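You operate a simulated robot arm through the tools that you are given. There is no shell and no other tool.

The job below is to be done with a simulated two-armed robot. You get a single attempt, and the scene is never put back.

JOB
Sort the long envelopes into the post pockets by name; Wendy's goes in the OUT tray.

Only the result counts: the job must be done as asked and must still hold three seconds after the hand-in. Knocking over, shifting, dropping, spilling or breaking anything else fails it.

ROBOT AND FRAMES
Two 7-joint arms with two-finger parallel grippers on one trunk, on a base that drives. Base frame: it is fixed to the floor where the robot stands at the start and does not move with it; the origin is under the middle of the robot, x ahead of it, y to its left, z up; the surface under the hand at the start is at about z = 0.82. Readings come in m, degrees, newtons and seconds.
The left shoulder is at the start at [0.05, 0.177, 1.154], the right one opposite. With the tool pointing down near the work surface each hand reaches from about 0.22 to 0.7 m from the robot's upright axis, wherever it stands, measured 20 degrees to its own side. Places, roughly: pocket [0.4, 0.2, 0.8]; tray out [0.4, 0.5, 0.8]. Payload 3.43 kg a hand.
The TCP of each hand is the grasp point between the finger pads, 0.034 m short of the fingertips. In the tool frame z runs along the fingers and y along their closing line. Largest opening 0.128 m; finger width 0.024, thickness 0.012; the body of the gripper, 0.048 by 0.13 m, starts 0.096 m behind the TCP.
Orientation is that of the tool frame in the base frame, as a unit quaternion [w, x, y, z]. With the fingers straight down and closing along the base's y, the tool's x points along the base's -x, its y along +y and its z along -z.

CONTROLS
- The arms move only by the tool apply_moves. It takes "left_commands", "right_commands" or both (then of equal length, played together; a hand with none holds still); each is text: rows parted by semicolons, each of 7 numbers parted by spaces: the turn, a rotation vector about the base's x, y, z in degrees, then the shift along the base's x, y, z in m, then the gripper command, from -1 (shut) to 1 (fully open), values between in proportion. In form: rx ry rz dx dy dz fingers; .... A call has 1 to 20 rows; each row is the pose to reach, as a shift and turn from the pose commanded when the call began. Rows are played at 5 a second. More than 0.05 m and 8.6 degrees between two rows, or a gripper value outside its range, and nothing of the call is played. A pose out of reach is approached as far as the arm can. The call stops where the force on the tool passes 40 N (or 10 N more than at its start, if that is more) or the arm is blocked; 0.2 s more then pass. The fingers move at their own pace (about 0.108 m/s each) and stop on an object; they squeeze with about 40 N. The grip force told is the motor's: it shows also when the fingers shut on nothing. Time passes only in rows, and 0.2 s behind the last, so rows that repeat a pose let the fingers close. The reply holds the time, the measured pose of the TCP, the force on the tool along the base axes, the opening and the grip force, in the units named above and with some noise, with the torque about the TCP (base axes, N m) and any sound that the robot's microphone picked up, and new pictures: "show" is both (left out), scene, wrist or none (wrist: the cameras of the hands that moved).
- Cameras (640 x 400 px; columns grow to the right, rows downward): "scene" is now at [0.1448, 0.0189, 1.326]; the picture's right is [0.22, -0.97, 0.00], its down [-0.53, -0.12, -0.84] and it looks along [0.82, 0.19, -0.54] (base axes); focal length 214 px, centre (320, 200). "left" rides on the left gripper at [0.076, 0.011, -0.16] in its tool frame; the picture's right is [-0.15, 0.99, 0.00], its down [-0.88, -0.13, -0.46] and it looks along [-0.45, -0.07, 0.89] (tool axes); focal length 234 px, centre (320, 200). "right" rides on the right gripper at [0.076, -0.011, -0.16] in its tool frame; the picture's right is [0.15, 0.99, 0.00], its down [-0.88, 0.13, -0.46] and it looks along [-0.45, 0.07, 0.89] (tool axes); focal length 234 px, centre (320, 200). There is no depth. A picture from a camera that has moved, and an enlarged one, comes with that camera's place and axes in the base frame and with its lens. The place of the scene camera against the robot may be out by one fixed shift of up to 0.018 m in any direction.
- slide_trunk(by): slides the trunk up (or, below 0, down) by that many m; the arms and the scene camera ride with it, the base frame stays. It gives what a move gives, with no picture.
- drive_base(legs): drives the robot by 1 to 6 legs, each [ahead, turn to the left] in m and degrees, along the robot's own axes; the way and the turn of a leg run together, so that a leg with both is an arc; at most 1.5 m and 180 degrees a leg. The arms and the cameras ride along, it lands a little off, and it stops where it bumps. It gives what a move gives, and a new picture of the scene camera.
- turn_head(pan, tilt): turns the head with the scene camera to pan (to the left, within 80 degrees either way) and tilt (down, from -29 to 69), counted from straight ahead of the robot. It gives what a move gives, and a new picture of the scene camera.
- zoom(camera, box): a new picture of the part [left, top, right, bottom] of that camera's present view, enlarged. The clock stands still meanwhile.
- finish_job(): hands the job in; it is judged then, once.

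Places have to be worked out from the pictures, the camera data and where the tool is seen. Open the grippers and draw the arms clear of the work before you hand the job in, unless the task says otherwise.

The tools are called after ">>>" as name(argument=value, ...) on one line, values as JSON. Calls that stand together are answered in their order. apply_moves: Moves the arms, as the interface text tells. Its arguments: {"type":"object","properties":{"left_commands":{"type":"string"},"right_commands":{"type":"string"},"show":{"type":"string","enum":["both","scene","wrist","none"]}},"required":[]} The other tools are called the same way: slide_trunk (by) slides the trunk up or down; drive_base (legs) drives the base; turn_head (pan, tilt) turns the head that bears the scene camera; zoom (camera, box) takes an enlarged picture of a part of a camera's view; finish_job () hands the job in.

At the start:

```text
t: 0.0
left_tool_pos: [0.3659, 0.245, 1.2429]
left_ee_rot: [0.0, 0.0, 1.0, 0.0]
left_contact_force: [0.3, 0.6, 0.1]
left_moment: [0.0, -0.01, -0.01]
left_opening: 0.1283
left_grip_force: 0.1
right_tool_pos: [0.298, -0.0673, 1.2202]
right_ee_rot: [0.0, 0.001, 1.0, 0.0]
right_contact_force: [-0.1, 0.2, -0.2]
right_moment: [0.0, 0.0, 0.01]
right_opening: 0.1281
right_grip_force: 0.2
trunk travel left (down, up): [-0.325, 0.076]
robot x, y, heading: [0.0013, -0.0, -0.1]
head pan, tilt: [13.0, 32.8]
```

scene: 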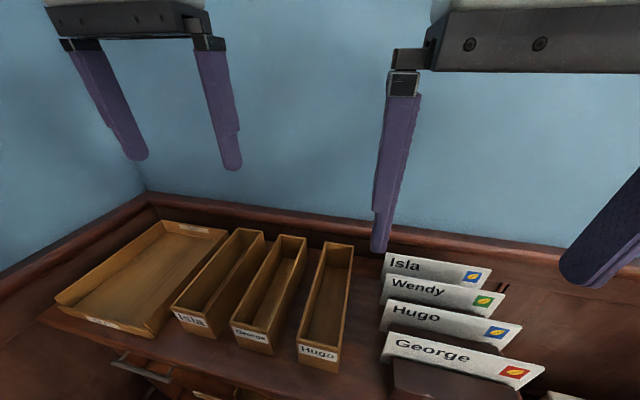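
right: 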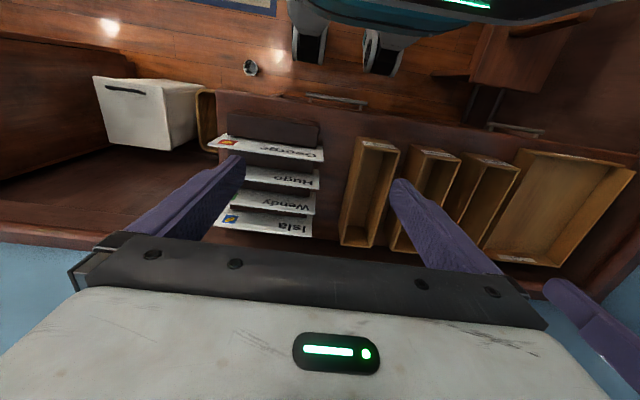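
left: 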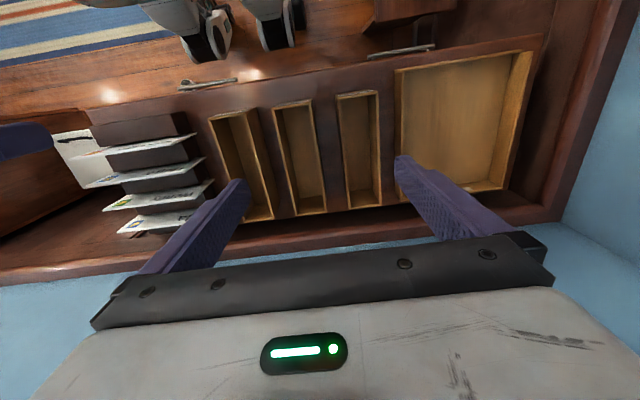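

The scene shows four envelopes in a slotted rack on the right, three named pockets (Isla, George, Hugo), and a tray on the left. I'll zoom in for detail before moving.

>>> zoom(camera="scene", box=[360, 230, 560, 400])

>>> zoom(camera="scene", box=[40, 190, 370, 400])

>>> zoom(camera="right", box=[180, 80, 420, 260])

>>> zoom(camera="left", box=[40, 60, 540, 260])

```text
2.35 times, centred on (460, 315) of scene
camera zoom: at [0.1448, 0.0189, 1.326], right [0.22, -0.97, 0.0], down [-0.53, -0.12, -0.84], along [0.82, 0.19, -0.54], focal length 505 px, centre (-9, -71)
```

zoom: 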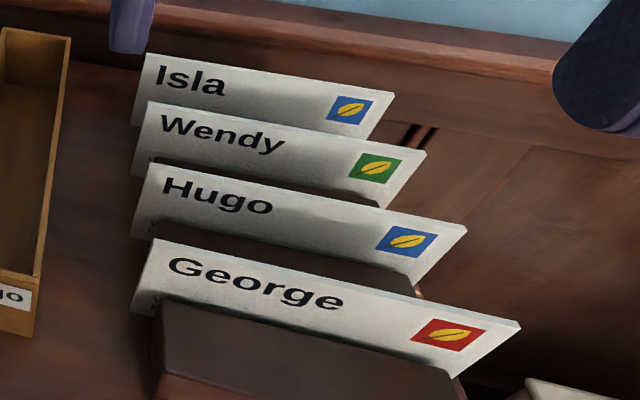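

```text
1.90 times, centred on (205, 295) of scene
camera zoom: at [0.1448, 0.0189, 1.326], right [0.22, -0.97, 0.0], down [-0.53, -0.12, -0.84], along [0.82, 0.19, -0.54], focal length 408 px, centre (539, 19)
```

zoom: 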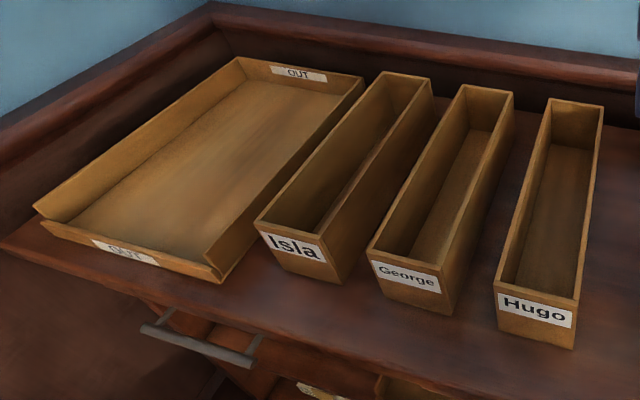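

```text
2.22 times, centred on (300, 170) of right
camera zoom: at [0.2211, -0.0785, 1.3792], right [-0.15, 0.99, 0.0], down [0.88, 0.13, 0.46], along [0.45, 0.07, -0.89], focal length 520 px, centre (364, 267)
```

zoom: 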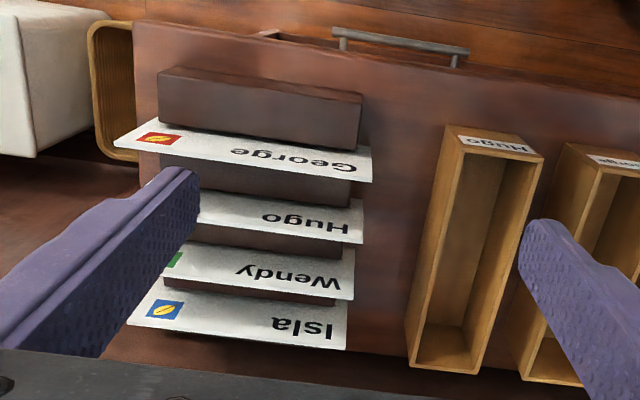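

```text
1.28 times, centred on (290, 160) of left
camera zoom: at [0.2899, 0.2569, 1.4028], right [0.15, 0.99, 0.0], down [0.88, -0.13, 0.46], along [0.45, -0.07, -0.89], focal length 300 px, centre (358, 251)
```

zoom: 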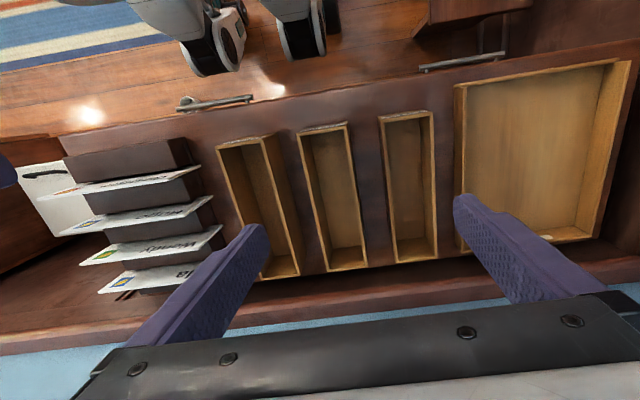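

The envelopes stand on edge in a slotted rack, long side along y. I need accurate geometry, so I'll zoom in closer on both wrist views to triangulate.

>>> zoom(camera="right", box=[200, 100, 340, 188])

>>> zoom(camera="right", box=[200, 160, 340, 248])

>>> zoom(camera="left", box=[60, 100, 240, 212])

>>> zoom(camera="left", box=[200, 70, 400, 195])

```text
4.55 times, centred on (270, 144) of right
camera zoom: at [0.2211, -0.0785, 1.3792], right [-0.15, 0.99, 0.0], down [0.88, 0.13, 0.46], along [0.45, 0.07, -0.89], focal length 1064 px, centre (547, 454)
```

zoom: 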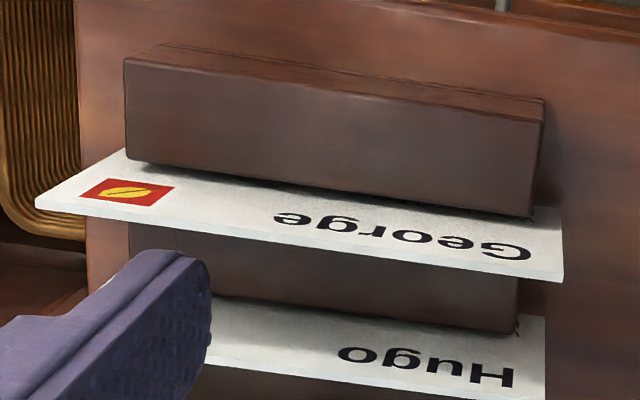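

```text
4.55 times, centred on (270, 204) of right
camera zoom: at [0.2211, -0.0785, 1.3792], right [-0.15, 0.99, 0.0], down [0.88, 0.13, 0.46], along [0.45, 0.07, -0.89], focal length 1064 px, centre (547, 182)
```

zoom: 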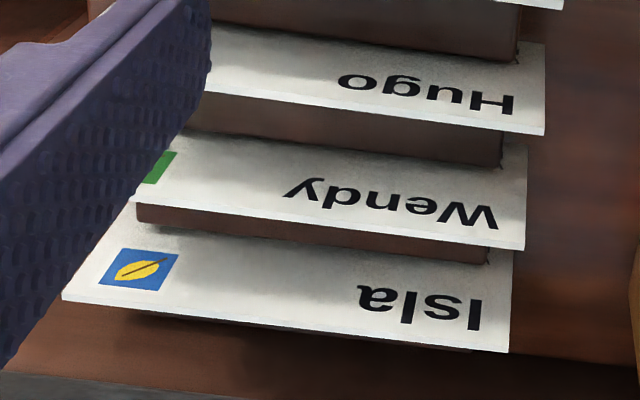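

```text
3.56 times, centred on (150, 156) of left
camera zoom: at [0.2899, 0.2569, 1.4028], right [0.15, 0.99, 0.0], down [0.88, -0.13, 0.46], along [0.45, -0.07, -0.89], focal length 833 px, centre (924, 356)
```

zoom: 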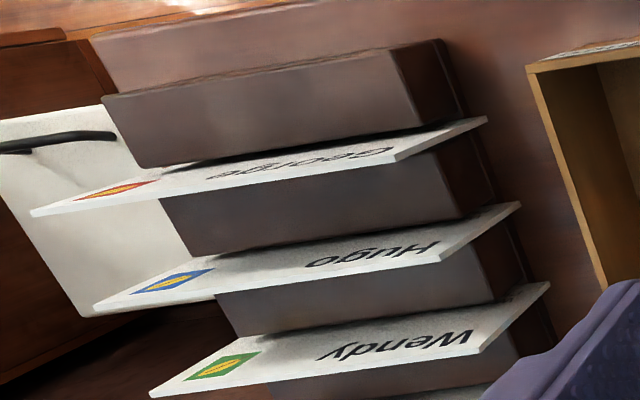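

```text
3.20 times, centred on (300, 132) of left
camera zoom: at [0.2899, 0.2569, 1.4028], right [0.15, 0.99, 0.0], down [0.88, -0.13, 0.46], along [0.45, -0.07, -0.89], focal length 749 px, centre (384, 416)
```

zoom: 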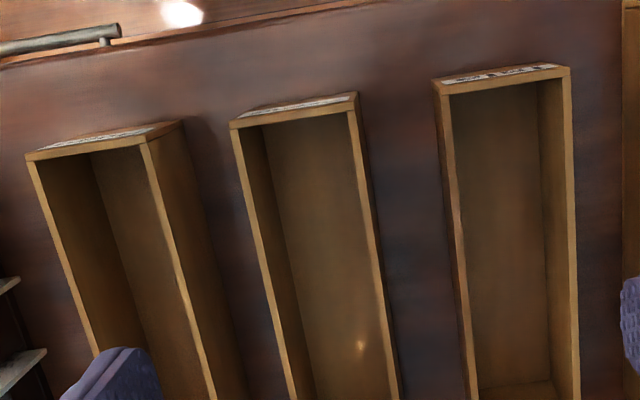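

From the two wrist views I place the envelopes upright at x≈0.36/0.42/0.48/0.54, y from −0.27 to −0.05, tops at z≈0.94, and pocket rims at z≈0.91. I'll look around with the head for anything I've missed, such as other envelopes or drawers.

>>> turn_head(pan=-25, tilt=55)

>>> turn_head(pan=35, tilt=55)

```text
t: 1.0
left_tool_pos: [0.3661, 0.2441, 1.2435]
left_ee_rot: [0.0, 0.001, 1.0, 0.001]
left_contact_force: [0.2, 1.3, 0.1]
left_moment: [-0.03, -0.01, 0.01]
left_opening: 0.128
left_grip_force: 0.0
right_tool_pos: [0.2975, -0.0678, 1.2198]
right_ee_rot: [0.0, -0.004, 1.0, 0.001]
right_contact_force: [2.5, -52.0, -28.4]
right_moment: [8.47, -1.52, 3.59]
right_opening: 0.1281
right_grip_force: 0.0
trunk travel left (down, up): [-0.325, 0.076]
robot x, y, heading: [-0.0034, -0.0003, 0.1]
head pan, tilt: [-25.0, 55.0]
camera scene: at [0.1337, -0.0145, 1.3007], right [-0.17, -0.98, 0.0], down [-0.76, 0.13, -0.64], along [0.63, -0.11, -0.77], focal length 214 px, centre (320, 200)
```

scene: 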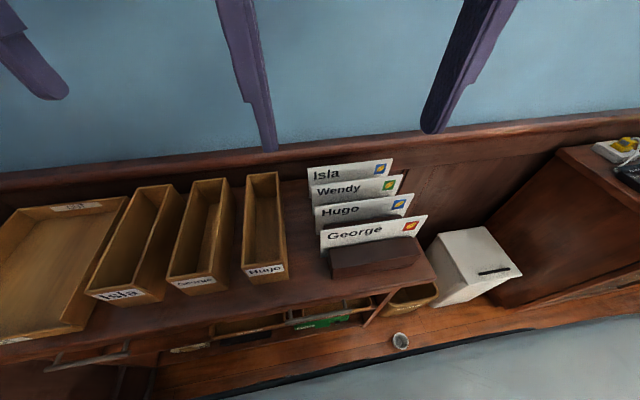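

```text
t: 2.3
left_tool_pos: [0.3666, 0.2449, 1.2446]
left_ee_rot: [0.0, 0.0, 1.0, 0.0]
left_contact_force: [0.8, 0.9, -0.5]
left_moment: [0.0, -0.01, 0.02]
left_opening: 0.128
left_grip_force: 0.0
right_tool_pos: [0.2968, -0.0673, 1.2199]
right_ee_rot: [0.0, 0.001, 1.0, 0.0]
right_contact_force: [-0.2, 0.2, 0.8]
right_moment: [-0.03, 0.01, 0.0]
right_opening: 0.128
right_grip_force: 0.0
trunk travel left (down, up): [-0.325, 0.076]
robot x, y, heading: [0.0048, 0.0008, 0.1]
head pan, tilt: [35.0, 55.0]
camera scene: at [0.117, 0.0401, 1.2943], right [0.57, -0.82, 0.0], down [-0.67, -0.47, -0.57], along [0.47, 0.33, -0.82], focal length 214 px, centre (320, 200)
```

scene: 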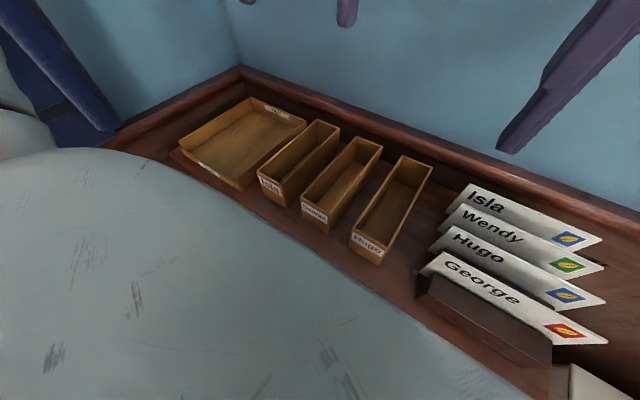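

The head brushed the right hand on that sweep, and nothing else looks new. I'll park the right arm off to the right and turn the left hand −90° about z so its fingers close along x, above the envelopes but high up.

>>> apply_moves(right_commands="0 0 0 0 -0.045 0 1; 0 0 0 0 -0.09 0 1; 0 0 0 0 -0.135 0 1; 0 0 0 0 -0.18 0 1; 0 0 0 0 -0.225 0 1; 0 0 0 -0.01 -0.27 0 1; 0 0 0 -0.02 -0.31 0 1; 0 0 0 -0.03 -0.34 0 1", show="none")

>>> turn_head(pan=0, tilt=45)

```text
t: 4.1
left_tool_pos: [0.3657, 0.2442, 1.2439]
left_ee_rot: [0.0, 0.0, 1.0, 0.0]
left_contact_force: [-0.2, 0.6, -0.4]
left_moment: [0.01, -0.05, -0.02]
left_opening: 0.1277
left_grip_force: 0.2
right_tool_pos: [0.3189, -0.3769, 1.197]
right_ee_rot: [0.002, 0.0, 1.0, 0.0]
right_contact_force: [-0.5, -0.1, 0.8]
right_moment: [-0.01, 0.02, 0.02]
right_opening: 0.1279
right_grip_force: 0.0
right hand out of reach, approached as far as the arm can: row 6, 7, 8
trunk travel left (down, up): [-0.325, 0.076]
robot x, y, heading: [0.0004, 0.0008, -0.2]
head pan, tilt: [35.0, 55.0]
```

```text
t: 5.2
left_tool_pos: [0.3669, 0.2455, 1.2428]
left_ee_rot: [0.0, 0.0, 1.0, 0.0]
left_contact_force: [-0.3, 0.9, -1.0]
left_moment: [0.04, -0.02, -0.02]
left_opening: 0.128
left_grip_force: 0.2
right_tool_pos: [0.3167, -0.3759, 1.1975]
right_ee_rot: [0.0, 0.001, 1.0, 0.001]
right_contact_force: [-0.7, 0.1, 1.0]
right_moment: [-0.03, 0.0, -0.01]
right_opening: 0.1281
right_grip_force: 0.0
trunk travel left (down, up): [-0.325, 0.076]
robot x, y, heading: [-0.0028, 0.0017, 0.1]
head pan, tilt: [0.0, 45.0]
camera scene: at [0.1392, -0.0011, 1.3077], right [0.0, -1.0, 0.0], down [-0.71, 0.0, -0.71], along [0.71, 0.0, -0.71], focal length 214 px, centre (320, 200)
```

scene: 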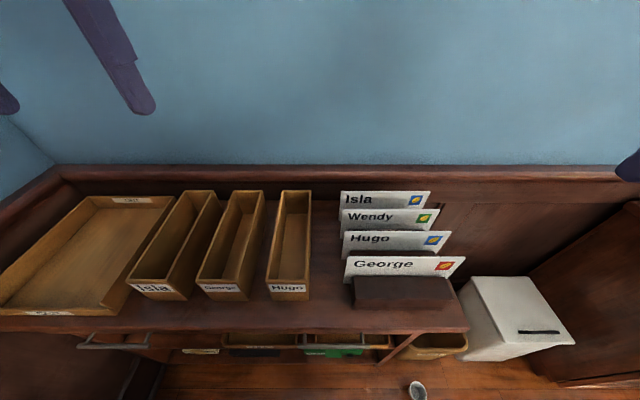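

The right hand is out of the work area, and I'll lower it a bit further outward. At the same time I'll bring the left hand over the rack with the −90° turn to see the envelopes from its wrist camera.

>>> apply_moves(left_commands="0 0 -8.2 0 -0.03 0 1; 0 0 -16.4 0 -0.06 0 1; 0 0 -24.6 0 -0.09 0 1; 0 0 -32.8 0 -0.12 0 1; 0 0 -41 0 -0.15 0 1; 0 0 -49.2 0 -0.18 -0.01 1; 0 0 -57.4 0.01 -0.21 -0.02 1; 0 0 -65.6 0.02 -0.24 -0.03 1; 0 0 -73.8 0.04 -0.27 -0.04 1; 0 0 -82 0.06 -0.3 -0.05 1; 0 0 -90 0.08 -0.32 -0.06 1; 0 0 -90 0.084 -0.32 -0.06 1", right_commands="0 0 0 0 -0.01 -0.02 1; 0 0 0 -0.01 -0.02 -0.04 1; 0 0 0 -0.02 -0.03 -0.06 1; 0 0 0 -0.03 -0.04 -0.08 1; 0 0 0 -0.04 -0.05 -0.1 1; 0 0 0 -0.05 -0.06 -0.11 1; 0 0 0 -0.06 -0.07 -0.12 1; 0 0 0 -0.06 -0.08 -0.12 1; 0 0 0 -0.06 -0.09 -0.12 1; 0 0 0 -0.06 -0.1 -0.12 1; 0 0 0 -0.06 -0.1 -0.12 1; 0 0 0 -0.06 -0.1 -0.12 1", show="both")

```text
t: 7.8
left_tool_pos: [0.3284, -0.0619, 1.1444]
left_ee_rot: [0.0, 0.706, 0.708, -0.001]
left_contact_force: [-0.1, -0.1, -0.1]
left_moment: [0.03, 0.01, -0.02]
left_opening: 0.1279
left_grip_force: 0.0
left hand out of reach, approached as far as the arm can: row 9, 10, 11, 12
right_tool_pos: [0.2554, -0.4745, 1.0748]
right_ee_rot: [0.0, 0.0, 1.0, 0.001]
right_contact_force: [0.1, -0.5, 0.0]
right_moment: [0.02, 0.04, 0.05]
right_opening: 0.128
right_grip_force: 0.1
right hand out of reach, approached as far as the arm can: row 2, 3, 4, 5, 6, 7, 8, 9, 10
trunk travel left (down, up): [-0.325, 0.076]
robot x, y, heading: [-0.0032, -0.0013, -0.1]
head pan, tilt: [0.0, 45.0]
camera scene: at [0.1399, -0.0014, 1.3076], right [0.0, -1.0, 0.0], down [-0.71, 0.0, -0.71], along [0.71, 0.0, -0.71], focal length 214 px, centre (320, 200)
camera right: at [0.1795, -0.4848, 1.2348], right [-0.15, 0.99, 0.0], down [0.88, 0.13, 0.46], along [0.45, 0.07, -0.89], focal length 234 px, centre (320, 200)
camera left: at [0.3396, 0.0152, 1.3035], right [0.99, -0.14, 0.0], down [-0.13, -0.88, 0.46], along [-0.07, -0.45, -0.89], focal length 234 px, centre (320, 200)
```

scene: 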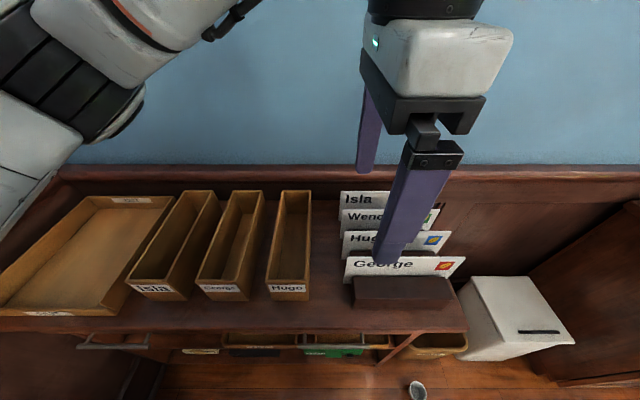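
right: 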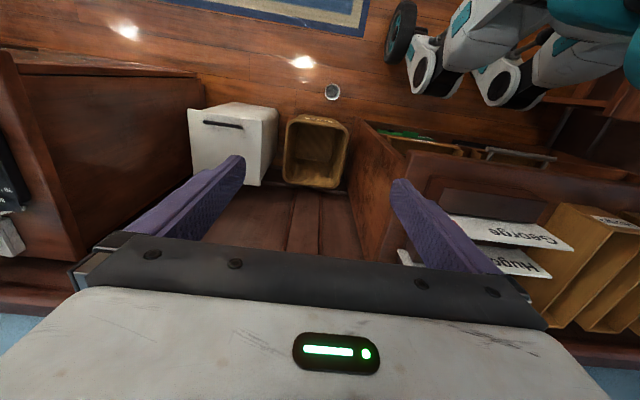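
left: 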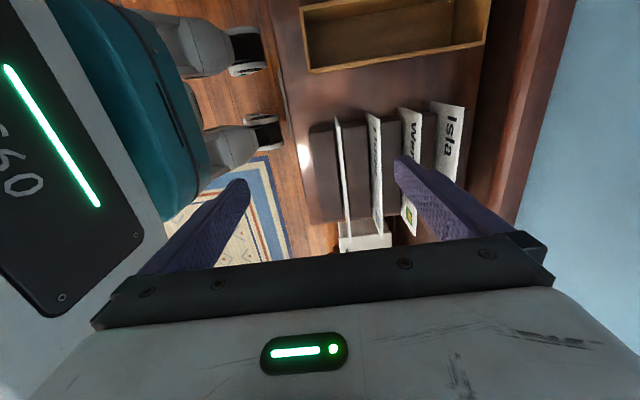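

At this height the left hand's reach stops short, while the left arm would cover both the rack and the tray if the robot turned about 40° to the right. I'll check the floor clearance around the base before turning.

>>> turn_head(pan=-35, tilt=65)

>>> turn_head(pan=-75, tilt=35)

>>> turn_head(pan=30, tilt=65)

```text
t: 8.8
left_tool_pos: [0.3292, -0.061, 1.1449]
left_ee_rot: [0.001, 0.706, 0.708, 0.0]
left_contact_force: [-0.1, 1.1, 0.5]
left_moment: [-0.02, 0.01, -0.03]
left_opening: 0.1282
left_grip_force: 0.1
right_tool_pos: [0.255, -0.4746, 1.075]
right_ee_rot: [0.0, 0.0, 1.0, 0.001]
right_contact_force: [0.5, 0.0, -0.2]
right_moment: [0.0, 0.0, 0.02]
right_opening: 0.1279
right_grip_force: 0.2
trunk travel left (down, up): [-0.325, 0.076]
robot x, y, heading: [0.0004, -0.0017, -0.2]
head pan, tilt: [-35.0, 65.0]
camera scene: at [0.1077, -0.036, 1.2827], right [-0.57, -0.82, 0.0], down [-0.74, 0.52, -0.42], along [0.35, -0.24, -0.91], focal length 214 px, centre (320, 200)
```

scene: 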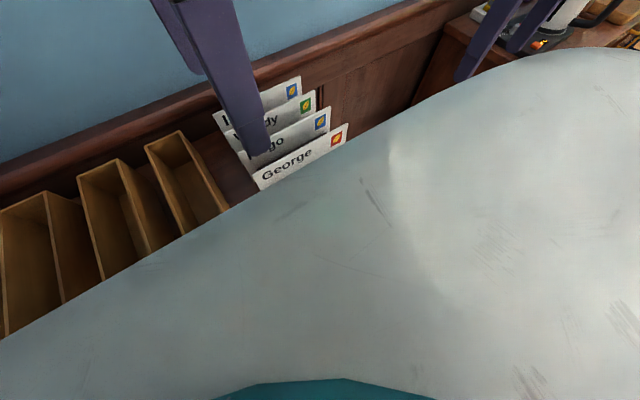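

```text
t: 9.8
left_tool_pos: [0.3289, -0.0624, 1.1441]
left_ee_rot: [0.001, 0.706, 0.709, 0.0]
left_contact_force: [0.6, 0.6, 0.1]
left_moment: [-0.02, 0.02, 0.0]
left_opening: 0.1277
left_grip_force: 0.1
right_tool_pos: [0.2565, -0.4745, 1.0755]
right_ee_rot: [0.0, 0.001, 1.0, 0.001]
right_contact_force: [-0.7, 0.1, 0.1]
right_moment: [-0.01, 0.0, -0.03]
right_opening: 0.1281
right_grip_force: 0.1
trunk travel left (down, up): [-0.325, 0.076]
robot x, y, heading: [-0.0003, -0.0006, -0.1]
head pan, tilt: [-75.0, 35.0]
camera scene: at [0.0808, -0.0863, 1.3225], right [-0.97, -0.26, 0.0], down [-0.15, 0.55, -0.82], along [0.21, -0.79, -0.57], focal length 214 px, centre (320, 200)
```

scene: 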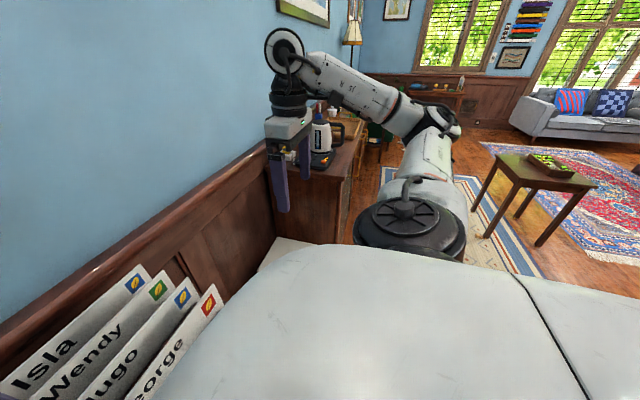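

```text
t: 11.7
left_tool_pos: [0.3289, -0.0627, 1.145]
left_ee_rot: [0.001, 0.706, 0.709, 0.0]
left_contact_force: [0.2, 0.3, 0.5]
left_moment: [0.0, 0.03, 0.0]
left_opening: 0.1282
left_grip_force: 0.1
right_tool_pos: [0.2546, -0.4735, 1.0758]
right_ee_rot: [0.0, 0.001, 1.0, 0.001]
right_contact_force: [0.2, -0.3, 1.5]
right_moment: [0.02, 0.0, -0.01]
right_opening: 0.1281
right_grip_force: 0.1
trunk travel left (down, up): [-0.325, 0.076]
robot x, y, heading: [-0.0019, -0.0009, -0.1]
head pan, tilt: [30.0, 65.0]
camera scene: at [0.1105, 0.0291, 1.2827], right [0.5, -0.87, 0.0], down [-0.79, -0.45, -0.42], along [0.37, 0.21, -0.91], focal length 214 px, centre (320, 200)
```

scene: 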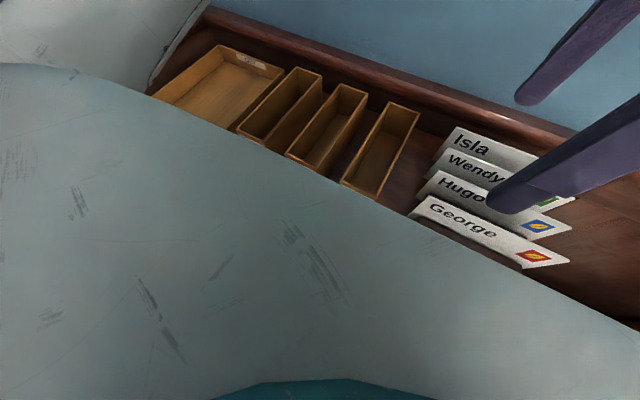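

The right side is clear (the coffee machine is about 1 m away) and the turn carries the right hand away from the wall. I'll turn the base 40° right and raise the trunk for extra reach when lifting.

>>> drive_base(legs=[[0, -20], [0, -20]])

>>> slide_trunk(by=0.07)

>>> turn_head(pan=45, tilt=45)

```text
t: 14.2
left_tool_pos: [0.2128, -0.2573, 1.1451]
left_ee_rot: [0.001, 0.905, 0.425, 0.0]
left_contact_force: [0.9, 0.3, 0.4]
left_moment: [0.01, -0.03, -0.02]
left_opening: 0.1278
left_grip_force: 0.1
right_tool_pos: [-0.1095, -0.5273, 1.0744]
right_ee_rot: [0.001, 0.341, 0.94, 0.001]
right_contact_force: [0.2, -0.6, 0.0]
right_moment: [0.0, -0.04, 0.04]
right_opening: 0.1279
right_grip_force: 0.1
trunk travel left (down, up): [-0.325, 0.076]
robot x, y, heading: [0.0002, -0.0011, -39.9]
head pan, tilt: [30.0, 65.0]
camera scene: at [0.101, -0.0565, 1.2827], right [-0.17, -0.99, 0.0], down [-0.89, 0.16, -0.42], along [0.42, -0.07, -0.91], focal length 214 px, centre (320, 200)
```

scene: 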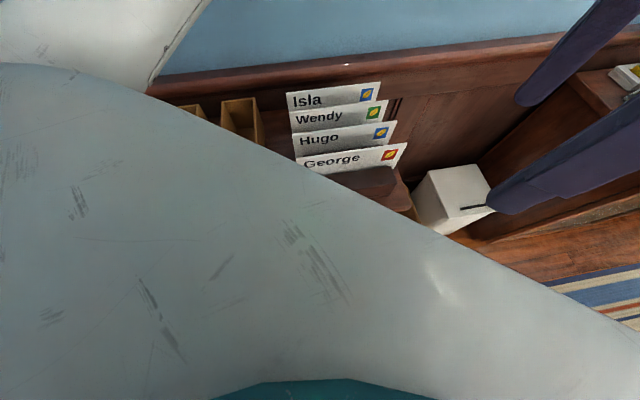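

```text
t: 15.3
left_tool_pos: [0.212, -0.258, 1.2145]
left_ee_rot: [0.0, 0.905, 0.425, -0.001]
left_contact_force: [0.6, -0.4, 0.1]
left_moment: [0.01, -0.01, 0.01]
left_opening: 0.1281
left_grip_force: 0.1
right_tool_pos: [-0.1084, -0.5279, 1.1455]
right_ee_rot: [0.001, 0.341, 0.94, 0.001]
right_contact_force: [-0.4, 0.5, 0.1]
right_moment: [0.0, 0.03, -0.02]
right_opening: 0.1281
right_grip_force: 0.0
trunk travel left (down, up): [-0.395, 0.006]
robot x, y, heading: [0.0004, -0.0002, -39.9]
head pan, tilt: [30.0, 65.0]
```

```text
t: 16.1
left_tool_pos: [0.2126, -0.2585, 1.215]
left_ee_rot: [0.001, 0.905, 0.426, -0.001]
left_contact_force: [-0.3, -1.0, -0.6]
left_moment: [-0.02, 0.01, 0.0]
left_opening: 0.1279
left_grip_force: 0.0
right_tool_pos: [-0.1091, -0.5278, 1.1458]
right_ee_rot: [0.0, 0.341, 0.94, 0.001]
right_contact_force: [-0.4, 0.1, 0.6]
right_moment: [-0.02, -0.01, -0.02]
right_opening: 0.1279
right_grip_force: 0.0
trunk travel left (down, up): [-0.395, 0.006]
robot x, y, heading: [-0.0012, 0.0004, -40.1]
head pan, tilt: [45.0, 45.0]
camera scene: at [0.1226, -0.0388, 1.3776], right [0.09, -1.0, 0.0], down [-0.7, -0.06, -0.71], along [0.7, 0.06, -0.71], focal length 214 px, centre (320, 200)
```

scene: 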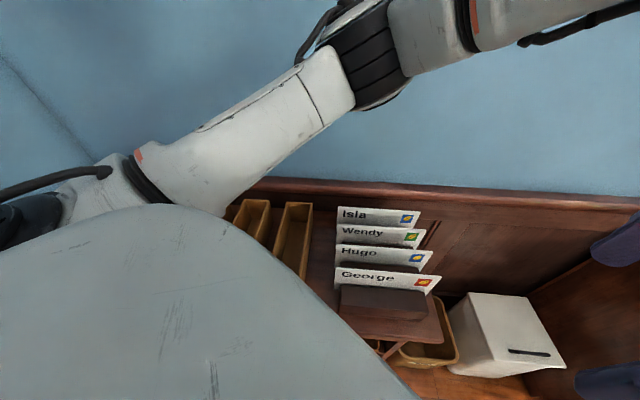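

The base is at heading −40° and the left hand's yaw is about −130°. I'll turn it +40° back to a −90° yaw and move it above George's envelope at a safe height to refine the positions.

>>> apply_moves(left_commands="0 0 8 0.03 0.02 0 1; 0 0 16 0.06 0.04 0 1; 0 0 24 0.09 0.06 -0.02 1; 0 0 32 0.12 0.08 -0.04 1; 0 0 39.8 0.147 0.0975 -0.06 1; 0 0 39.8 0.147 0.0975 -0.09 1; 0 0 39.8 0.147 0.0975 -0.09 1", show="both")

```text
t: 17.7
left_tool_pos: [0.3623, -0.1609, 1.1254]
left_ee_rot: [0.0, 0.706, 0.708, -0.001]
left_contact_force: [0.6, 0.3, 0.5]
left_moment: [0.01, -0.01, 0.02]
left_opening: 0.128
left_grip_force: 0.1
right_tool_pos: [-0.1076, -0.5267, 1.1452]
right_ee_rot: [-0.001, 0.342, 0.94, 0.0]
right_contact_force: [-0.2, 0.6, 0.1]
right_moment: [-0.02, 0.0, -0.01]
right_opening: 0.1278
right_grip_force: 0.0
trunk travel left (down, up): [-0.395, 0.006]
robot x, y, heading: [-0.0005, 0.0009, -40.0]
head pan, tilt: [45.0, 45.0]
camera scene: at [0.1226, -0.0386, 1.3777], right [0.09, -1.0, 0.0], down [-0.7, -0.06, -0.71], along [0.7, 0.06, -0.71], focal length 214 px, centre (320, 200)
camera left: at [0.3722, -0.0831, 1.2847], right [0.99, -0.14, 0.0], down [-0.13, -0.88, 0.46], along [-0.06, -0.45, -0.89], focal length 234 px, centre (320, 200)
```

scene: 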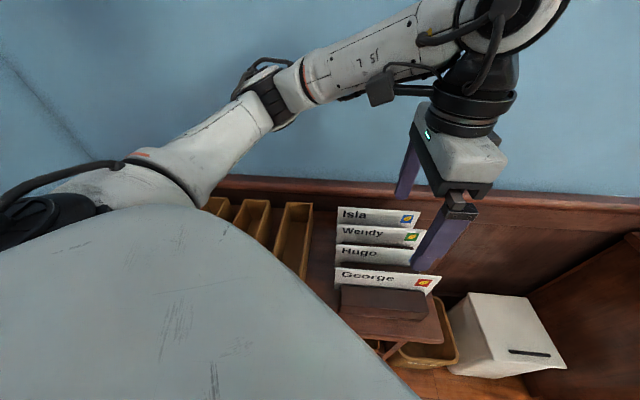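
left: 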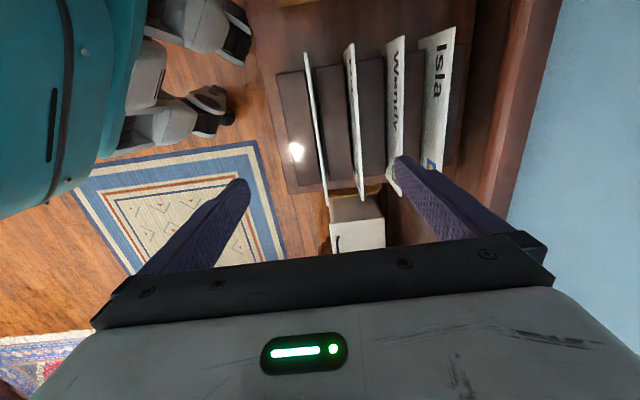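

The left hand is now above George at (0.362, −0.161, 1.125). I'll zoom into its wrist view to refine each envelope's x.

>>> zoom(camera="left", box=[270, 20, 470, 145])

>>> zoom(camera="left", box=[270, 110, 430, 210])

```text
3.20 times, centred on (370, 82) of left
camera zoom: at [0.3722, -0.0831, 1.2847], right [0.99, -0.14, 0.0], down [-0.13, -0.88, 0.46], along [-0.06, -0.45, -0.89], focal length 749 px, centre (160, 576)
```

zoom: 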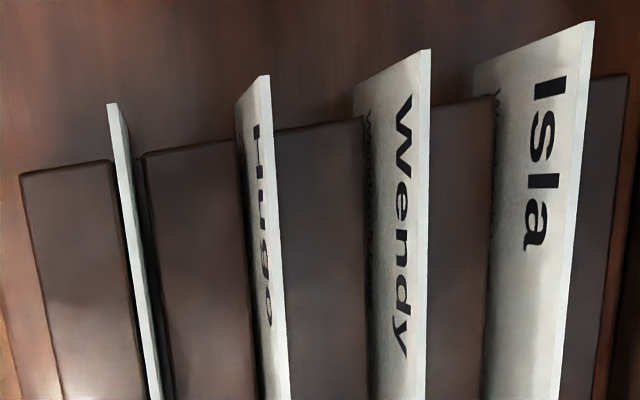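

```text
4.00 times, centred on (350, 160) of left
camera zoom: at [0.3722, -0.0831, 1.2847], right [0.99, -0.14, 0.0], down [-0.13, -0.88, 0.46], along [-0.06, -0.45, -0.89], focal length 937 px, centre (200, 360)
```

zoom: 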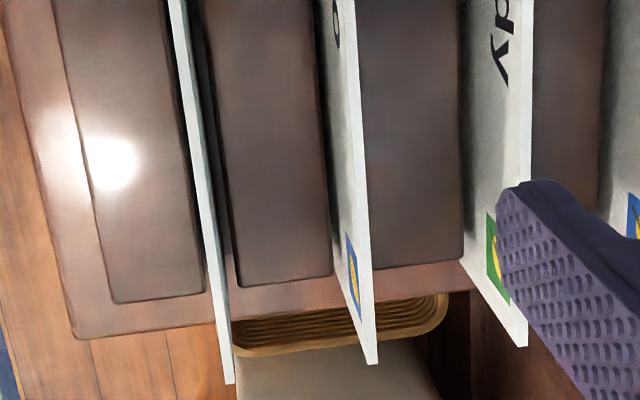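

Refined: envelopes sit at x ≈ 0.358, 0.4175, 0.4785 and 0.538, with centre y ≈ −0.159 and tops at z ≈ 0.942. I'll narrow the fingers to about 5 cm and come down just above George to check alignment.

>>> apply_moves(left_commands="0 0 0 0 0.001 0 -0.2; 0 0 0 -0.002 0.002 -0.04 -0.2; 0 0 0 -0.002 0.002 -0.08 -0.2; 0 0 0 -0.002 0.002 -0.12 -0.2; 0 0 0 -0.002 0.002 -0.13 -0.2; 0 0 0 -0.002 0.002 -0.13 -0.2", show="both")

>>> zoom(camera="left", box=[200, 20, 460, 260])

>>> zoom(camera="scene", box=[310, 180, 490, 330])

```text
t: 19.1
left_tool_pos: [0.3582, -0.1591, 0.996]
left_ee_rot: [0.001, 0.706, 0.708, 0.0]
left_contact_force: [0.0, 0.7, 0.4]
left_moment: [0.01, -0.03, 0.01]
left_opening: 0.051
left_grip_force: 0.1
right_tool_pos: [-0.1066, -0.5277, 1.1452]
right_ee_rot: [0.0, 0.341, 0.94, 0.001]
right_contact_force: [0.0, 0.2, 0.5]
right_moment: [-0.01, 0.02, -0.01]
right_opening: 0.1281
right_grip_force: 0.0
trunk travel left (down, up): [-0.395, 0.006]
robot x, y, heading: [0.0005, -0.0009, -40.1]
head pan, tilt: [45.0, 45.0]
camera scene: at [0.1226, -0.0388, 1.3777], right [0.09, -1.0, 0.0], down [-0.7, -0.06, -0.71], along [0.7, 0.06, -0.71], focal length 214 px, centre (320, 200)
camera left: at [0.3682, -0.0818, 1.1544], right [0.99, -0.14, 0.0], down [-0.13, -0.88, 0.46], along [-0.07, -0.45, -0.89], focal length 234 px, centre (320, 200)
```

scene: 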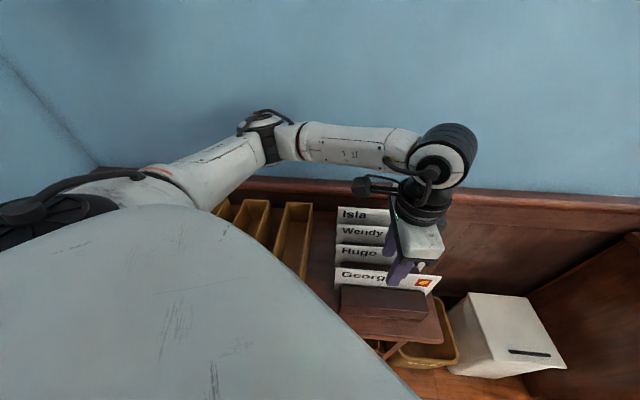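
left: 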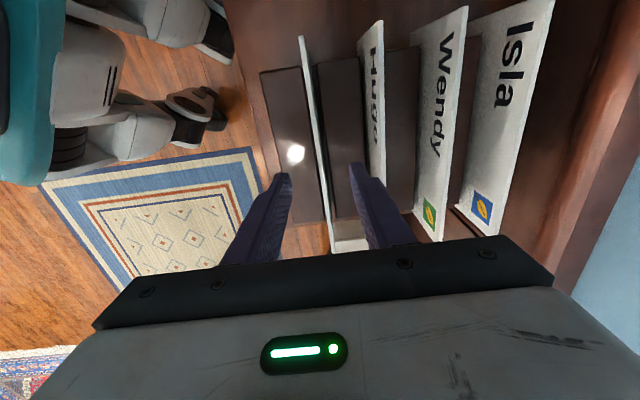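

```text
1.67 times, centred on (330, 140) of left
camera zoom: at [0.3682, -0.0818, 1.1544], right [0.99, -0.14, 0.0], down [-0.13, -0.88, 0.46], along [-0.07, -0.45, -0.89], focal length 390 px, centre (303, 300)
```

zoom: 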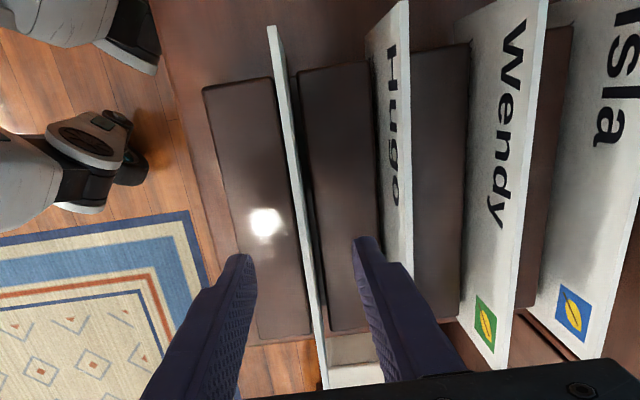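

```text
2.67 times, centred on (400, 255) of scene
camera zoom: at [0.1226, -0.0388, 1.3777], right [0.09, -1.0, 0.0], down [-0.7, -0.06, -0.71], along [0.7, 0.06, -0.71], focal length 572 px, centre (107, 53)
```

zoom: 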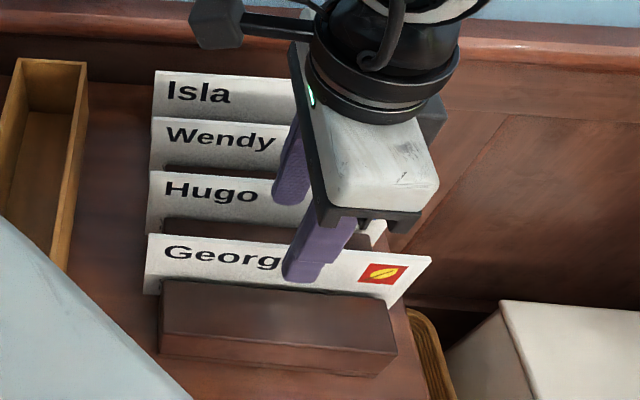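

George's top edge lies between the fingers and TCP x matches at 0.358. I'll lower to TCP z≈0.928 (tips stay above the rack blocks) and check before closing.

>>> apply_moves(left_commands="0 0 0 0 0 -0.03 -0.2; 0 0 0 0 0 -0.055 -0.2; 0 0 0 0 0 -0.068 -0.2; 0 0 0 0 0 -0.068 -0.2", show="both")

>>> zoom(camera="left", box=[200, 20, 460, 260])

```text
t: 20.1
left_tool_pos: [0.3587, -0.1605, 0.9255]
left_ee_rot: [0.001, 0.707, 0.708, 0.001]
left_contact_force: [-0.5, -0.1, 0.7]
left_moment: [0.02, 0.0, 0.0]
left_opening: 0.051
left_grip_force: 0.0
right_tool_pos: [-0.1072, -0.5286, 1.1466]
right_ee_rot: [0.001, 0.341, 0.94, 0.0]
right_contact_force: [-0.2, 0.4, -0.7]
right_moment: [0.0, 0.01, 0.03]
right_opening: 0.1281
right_grip_force: 0.1
trunk travel left (down, up): [-0.395, 0.006]
robot x, y, heading: [0.0016, 0.0001, -40.0]
head pan, tilt: [45.0, 45.0]
camera scene: at [0.1226, -0.0388, 1.3777], right [0.09, -1.0, 0.0], down [-0.7, -0.06, -0.71], along [0.7, 0.06, -0.71], focal length 214 px, centre (320, 200)
camera left: at [0.3686, -0.082, 1.0848], right [0.99, -0.14, 0.0], down [-0.13, -0.88, 0.46], along [-0.07, -0.45, -0.89], focal length 234 px, centre (320, 200)
```

scene: 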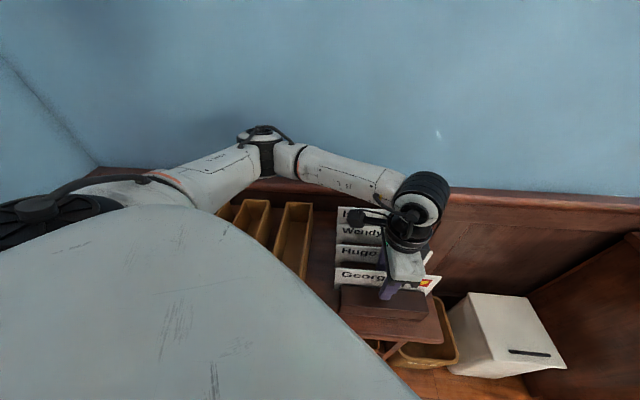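
left: 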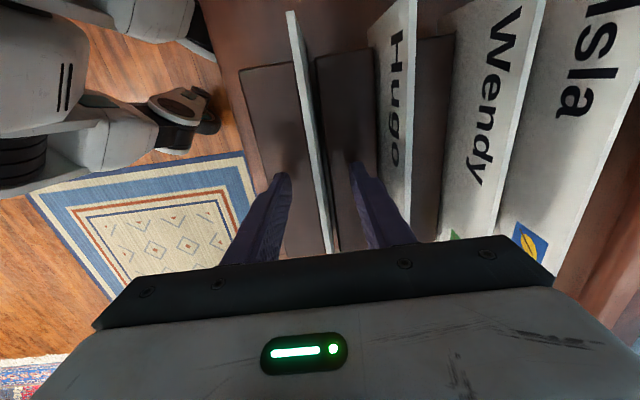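

```text
1.67 times, centred on (330, 140) of left
camera zoom: at [0.3686, -0.082, 1.0848], right [0.99, -0.14, 0.0], down [-0.13, -0.88, 0.46], along [-0.07, -0.45, -0.89], focal length 390 px, centre (303, 300)
```

zoom: 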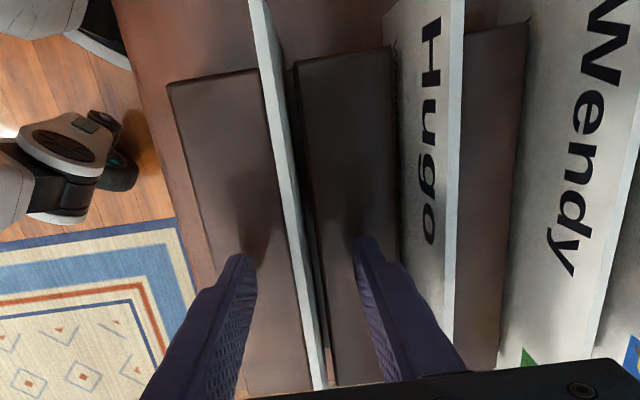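

The envelope is centred between the fingers and both tips are clear of blocks and neighbours. I'll close on it now.

>>> apply_moves(left_commands="0 0 0 0 0 0 -0.6; 0 0 0 0 0 0 -1; 0 0 0 0 0 0 -1; 0 0 0 0 0 0 -1; 0 0 0 0 0 0 -1", show="wrist")

```text
t: 21.3
left_tool_pos: [0.3586, -0.16, 0.9257]
left_ee_rot: [0.0, 0.706, 0.708, -0.001]
left_contact_force: [-0.6, 0.5, -0.1]
left_moment: [0.0, 0.01, -0.02]
left_opening: 0.0028
left_grip_force: 37.4
right_tool_pos: [-0.1079, -0.5281, 1.1449]
right_ee_rot: [0.001, 0.341, 0.94, 0.002]
right_contact_force: [0.0, 0.4, 0.2]
right_moment: [0.01, -0.01, -0.02]
right_opening: 0.128
right_grip_force: 0.1
trunk travel left (down, up): [-0.395, 0.006]
robot x, y, heading: [-0.0012, -0.0029, -39.9]
head pan, tilt: [45.0, 45.0]
camera left: at [0.3686, -0.082, 1.0851], right [0.99, -0.14, 0.0], down [-0.13, -0.88, 0.46], along [-0.07, -0.45, -0.89], focal length 234 px, centre (320, 200)
```

left: 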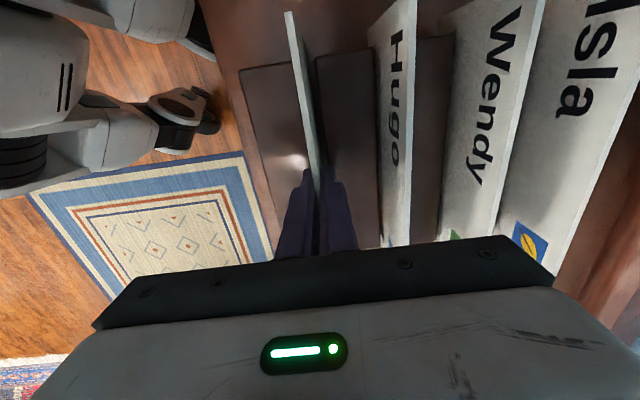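

It is gripped at 2.8 mm opening, 37 N. I'll lift straight up about 0.15 m.

>>> apply_moves(left_commands="0 0 0 0 0 0.015 -1; 0 0 0 0 0 0.035 -1; 0 0 0 0 0 0.065 -1; 0 0 0 0 0 0.1 -1; 0 0 0 0 0 0.135 -1; 0 0 0 0 0 0.165 -1; 0 0 0 0 0 0.165 -1", show="both")

```text
t: 22.9
left_tool_pos: [0.3569, -0.1596, 1.0916]
left_ee_rot: [0.001, 0.706, 0.708, -0.001]
left_contact_force: [-0.4, -0.4, 0.4]
left_moment: [0.03, 0.03, -0.03]
left_opening: 0.0025
left_grip_force: 36.9
right_tool_pos: [-0.1071, -0.5282, 1.145]
right_ee_rot: [0.0, 0.341, 0.94, 0.0]
right_contact_force: [-0.1, -0.3, -0.1]
right_moment: [0.01, -0.04, -0.01]
right_opening: 0.128
right_grip_force: 0.1
trunk travel left (down, up): [-0.395, 0.006]
robot x, y, heading: [0.0013, 0.0016, -39.7]
head pan, tilt: [45.0, 45.0]
camera scene: at [0.1227, -0.0387, 1.3777], right [0.09, -1.0, 0.0], down [-0.7, -0.06, -0.71], along [0.7, 0.06, -0.71], focal length 214 px, centre (320, 200)
camera left: at [0.3686, -0.0826, 1.2507], right [0.99, -0.15, 0.0], down [-0.13, -0.88, 0.46], along [-0.07, -0.45, -0.89], focal length 234 px, centre (320, 200)
```

scene: 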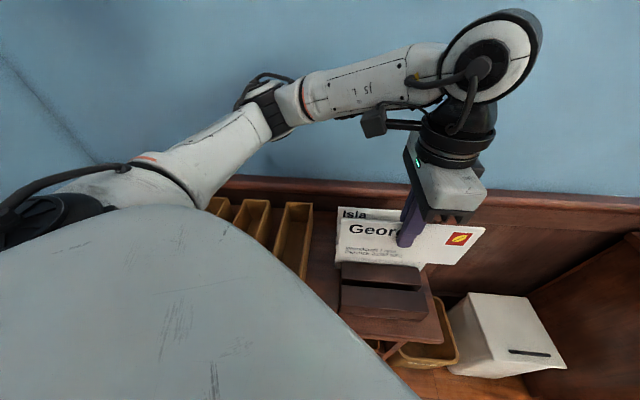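
left: 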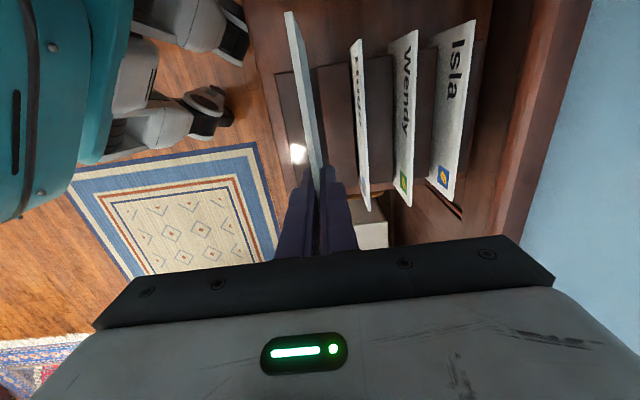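

George is lifted level, with its bottom at z≈0.99, clear of the others. I'll carry it with a +90° turn to above the George pocket (estimated centre x≈0.447, y≈0.193).

>>> apply_moves(left_commands="0 0 8.2 0.008 0.032 0 -1; 0 0 16.4 0.016 0.064 0 -1; 0 0 24.6 0.024 0.096 0 -1; 0 0 32.8 0.032 0.128 0 -1; 0 0 41 0.04 0.16 0 -1; 0 0 49.2 0.048 0.192 0 -1; 0 0 57.4 0.056 0.224 0 -1; 0 0 65.6 0.064 0.256 0 -1; 0 0 73.8 0.072 0.288 0 -1; 0 0 82 0.08 0.32 0 -1; 0 0 90 0.089 0.353 0 -1; 0 0 90 0.089 0.353 0 -1", show="both")

>>> zoom(camera="left", box=[160, 20, 480, 220])

```text
t: 25.5
left_tool_pos: [0.4475, 0.1943, 1.094]
left_ee_rot: [0.001, 0.0, 1.0, -0.001]
left_contact_force: [0.2, -0.1, 0.2]
left_moment: [0.0, -0.02, -0.02]
left_opening: 0.0029
left_grip_force: 37.6
right_tool_pos: [-0.1082, -0.5278, 1.1455]
right_ee_rot: [0.0, 0.342, 0.94, 0.002]
right_contact_force: [-0.6, 0.3, 0.2]
right_moment: [0.02, 0.01, -0.01]
right_opening: 0.1283
right_grip_force: 0.2
trunk travel left (down, up): [-0.395, 0.006]
robot x, y, heading: [0.0024, -0.0024, -40.0]
head pan, tilt: [45.0, 45.0]
camera scene: at [0.1228, -0.039, 1.3776], right [0.09, -1.0, 0.0], down [-0.7, -0.06, -0.71], along [0.7, 0.06, -0.71], focal length 214 px, centre (320, 200)
camera left: at [0.3712, 0.2068, 1.2522], right [0.14, 0.99, 0.0], down [0.88, -0.13, 0.46], along [0.45, -0.06, -0.89], focal length 234 px, centre (320, 200)
```

scene: 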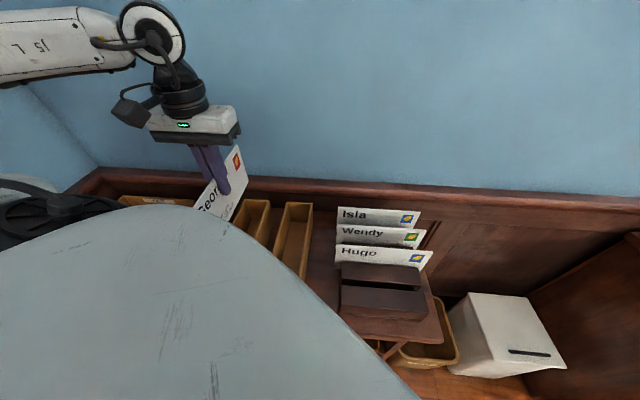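
left: 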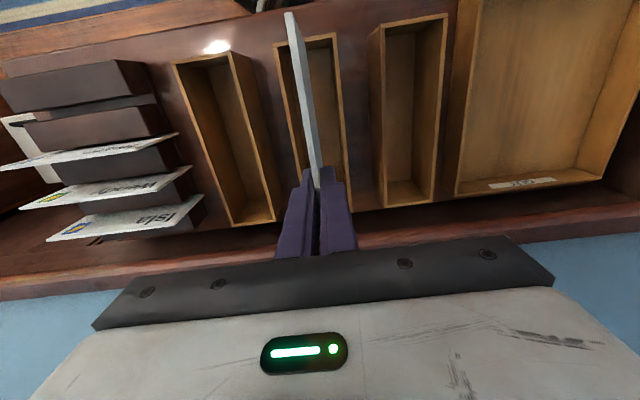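

```text
2.00 times, centred on (320, 120) of left
camera zoom: at [0.3712, 0.2068, 1.2522], right [0.14, 0.99, 0.0], down [0.88, -0.13, 0.46], along [0.45, -0.06, -0.89], focal length 468 px, centre (320, 360)
```

zoom: 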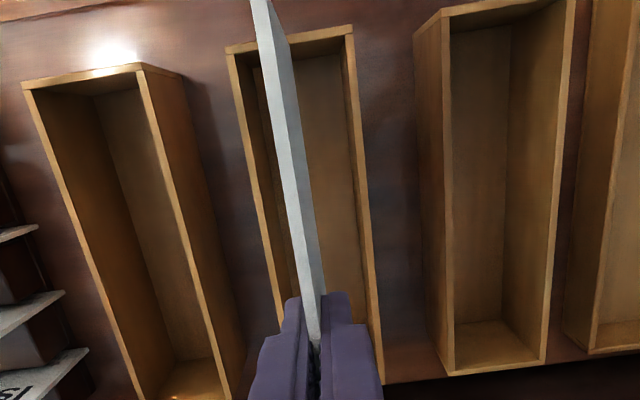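

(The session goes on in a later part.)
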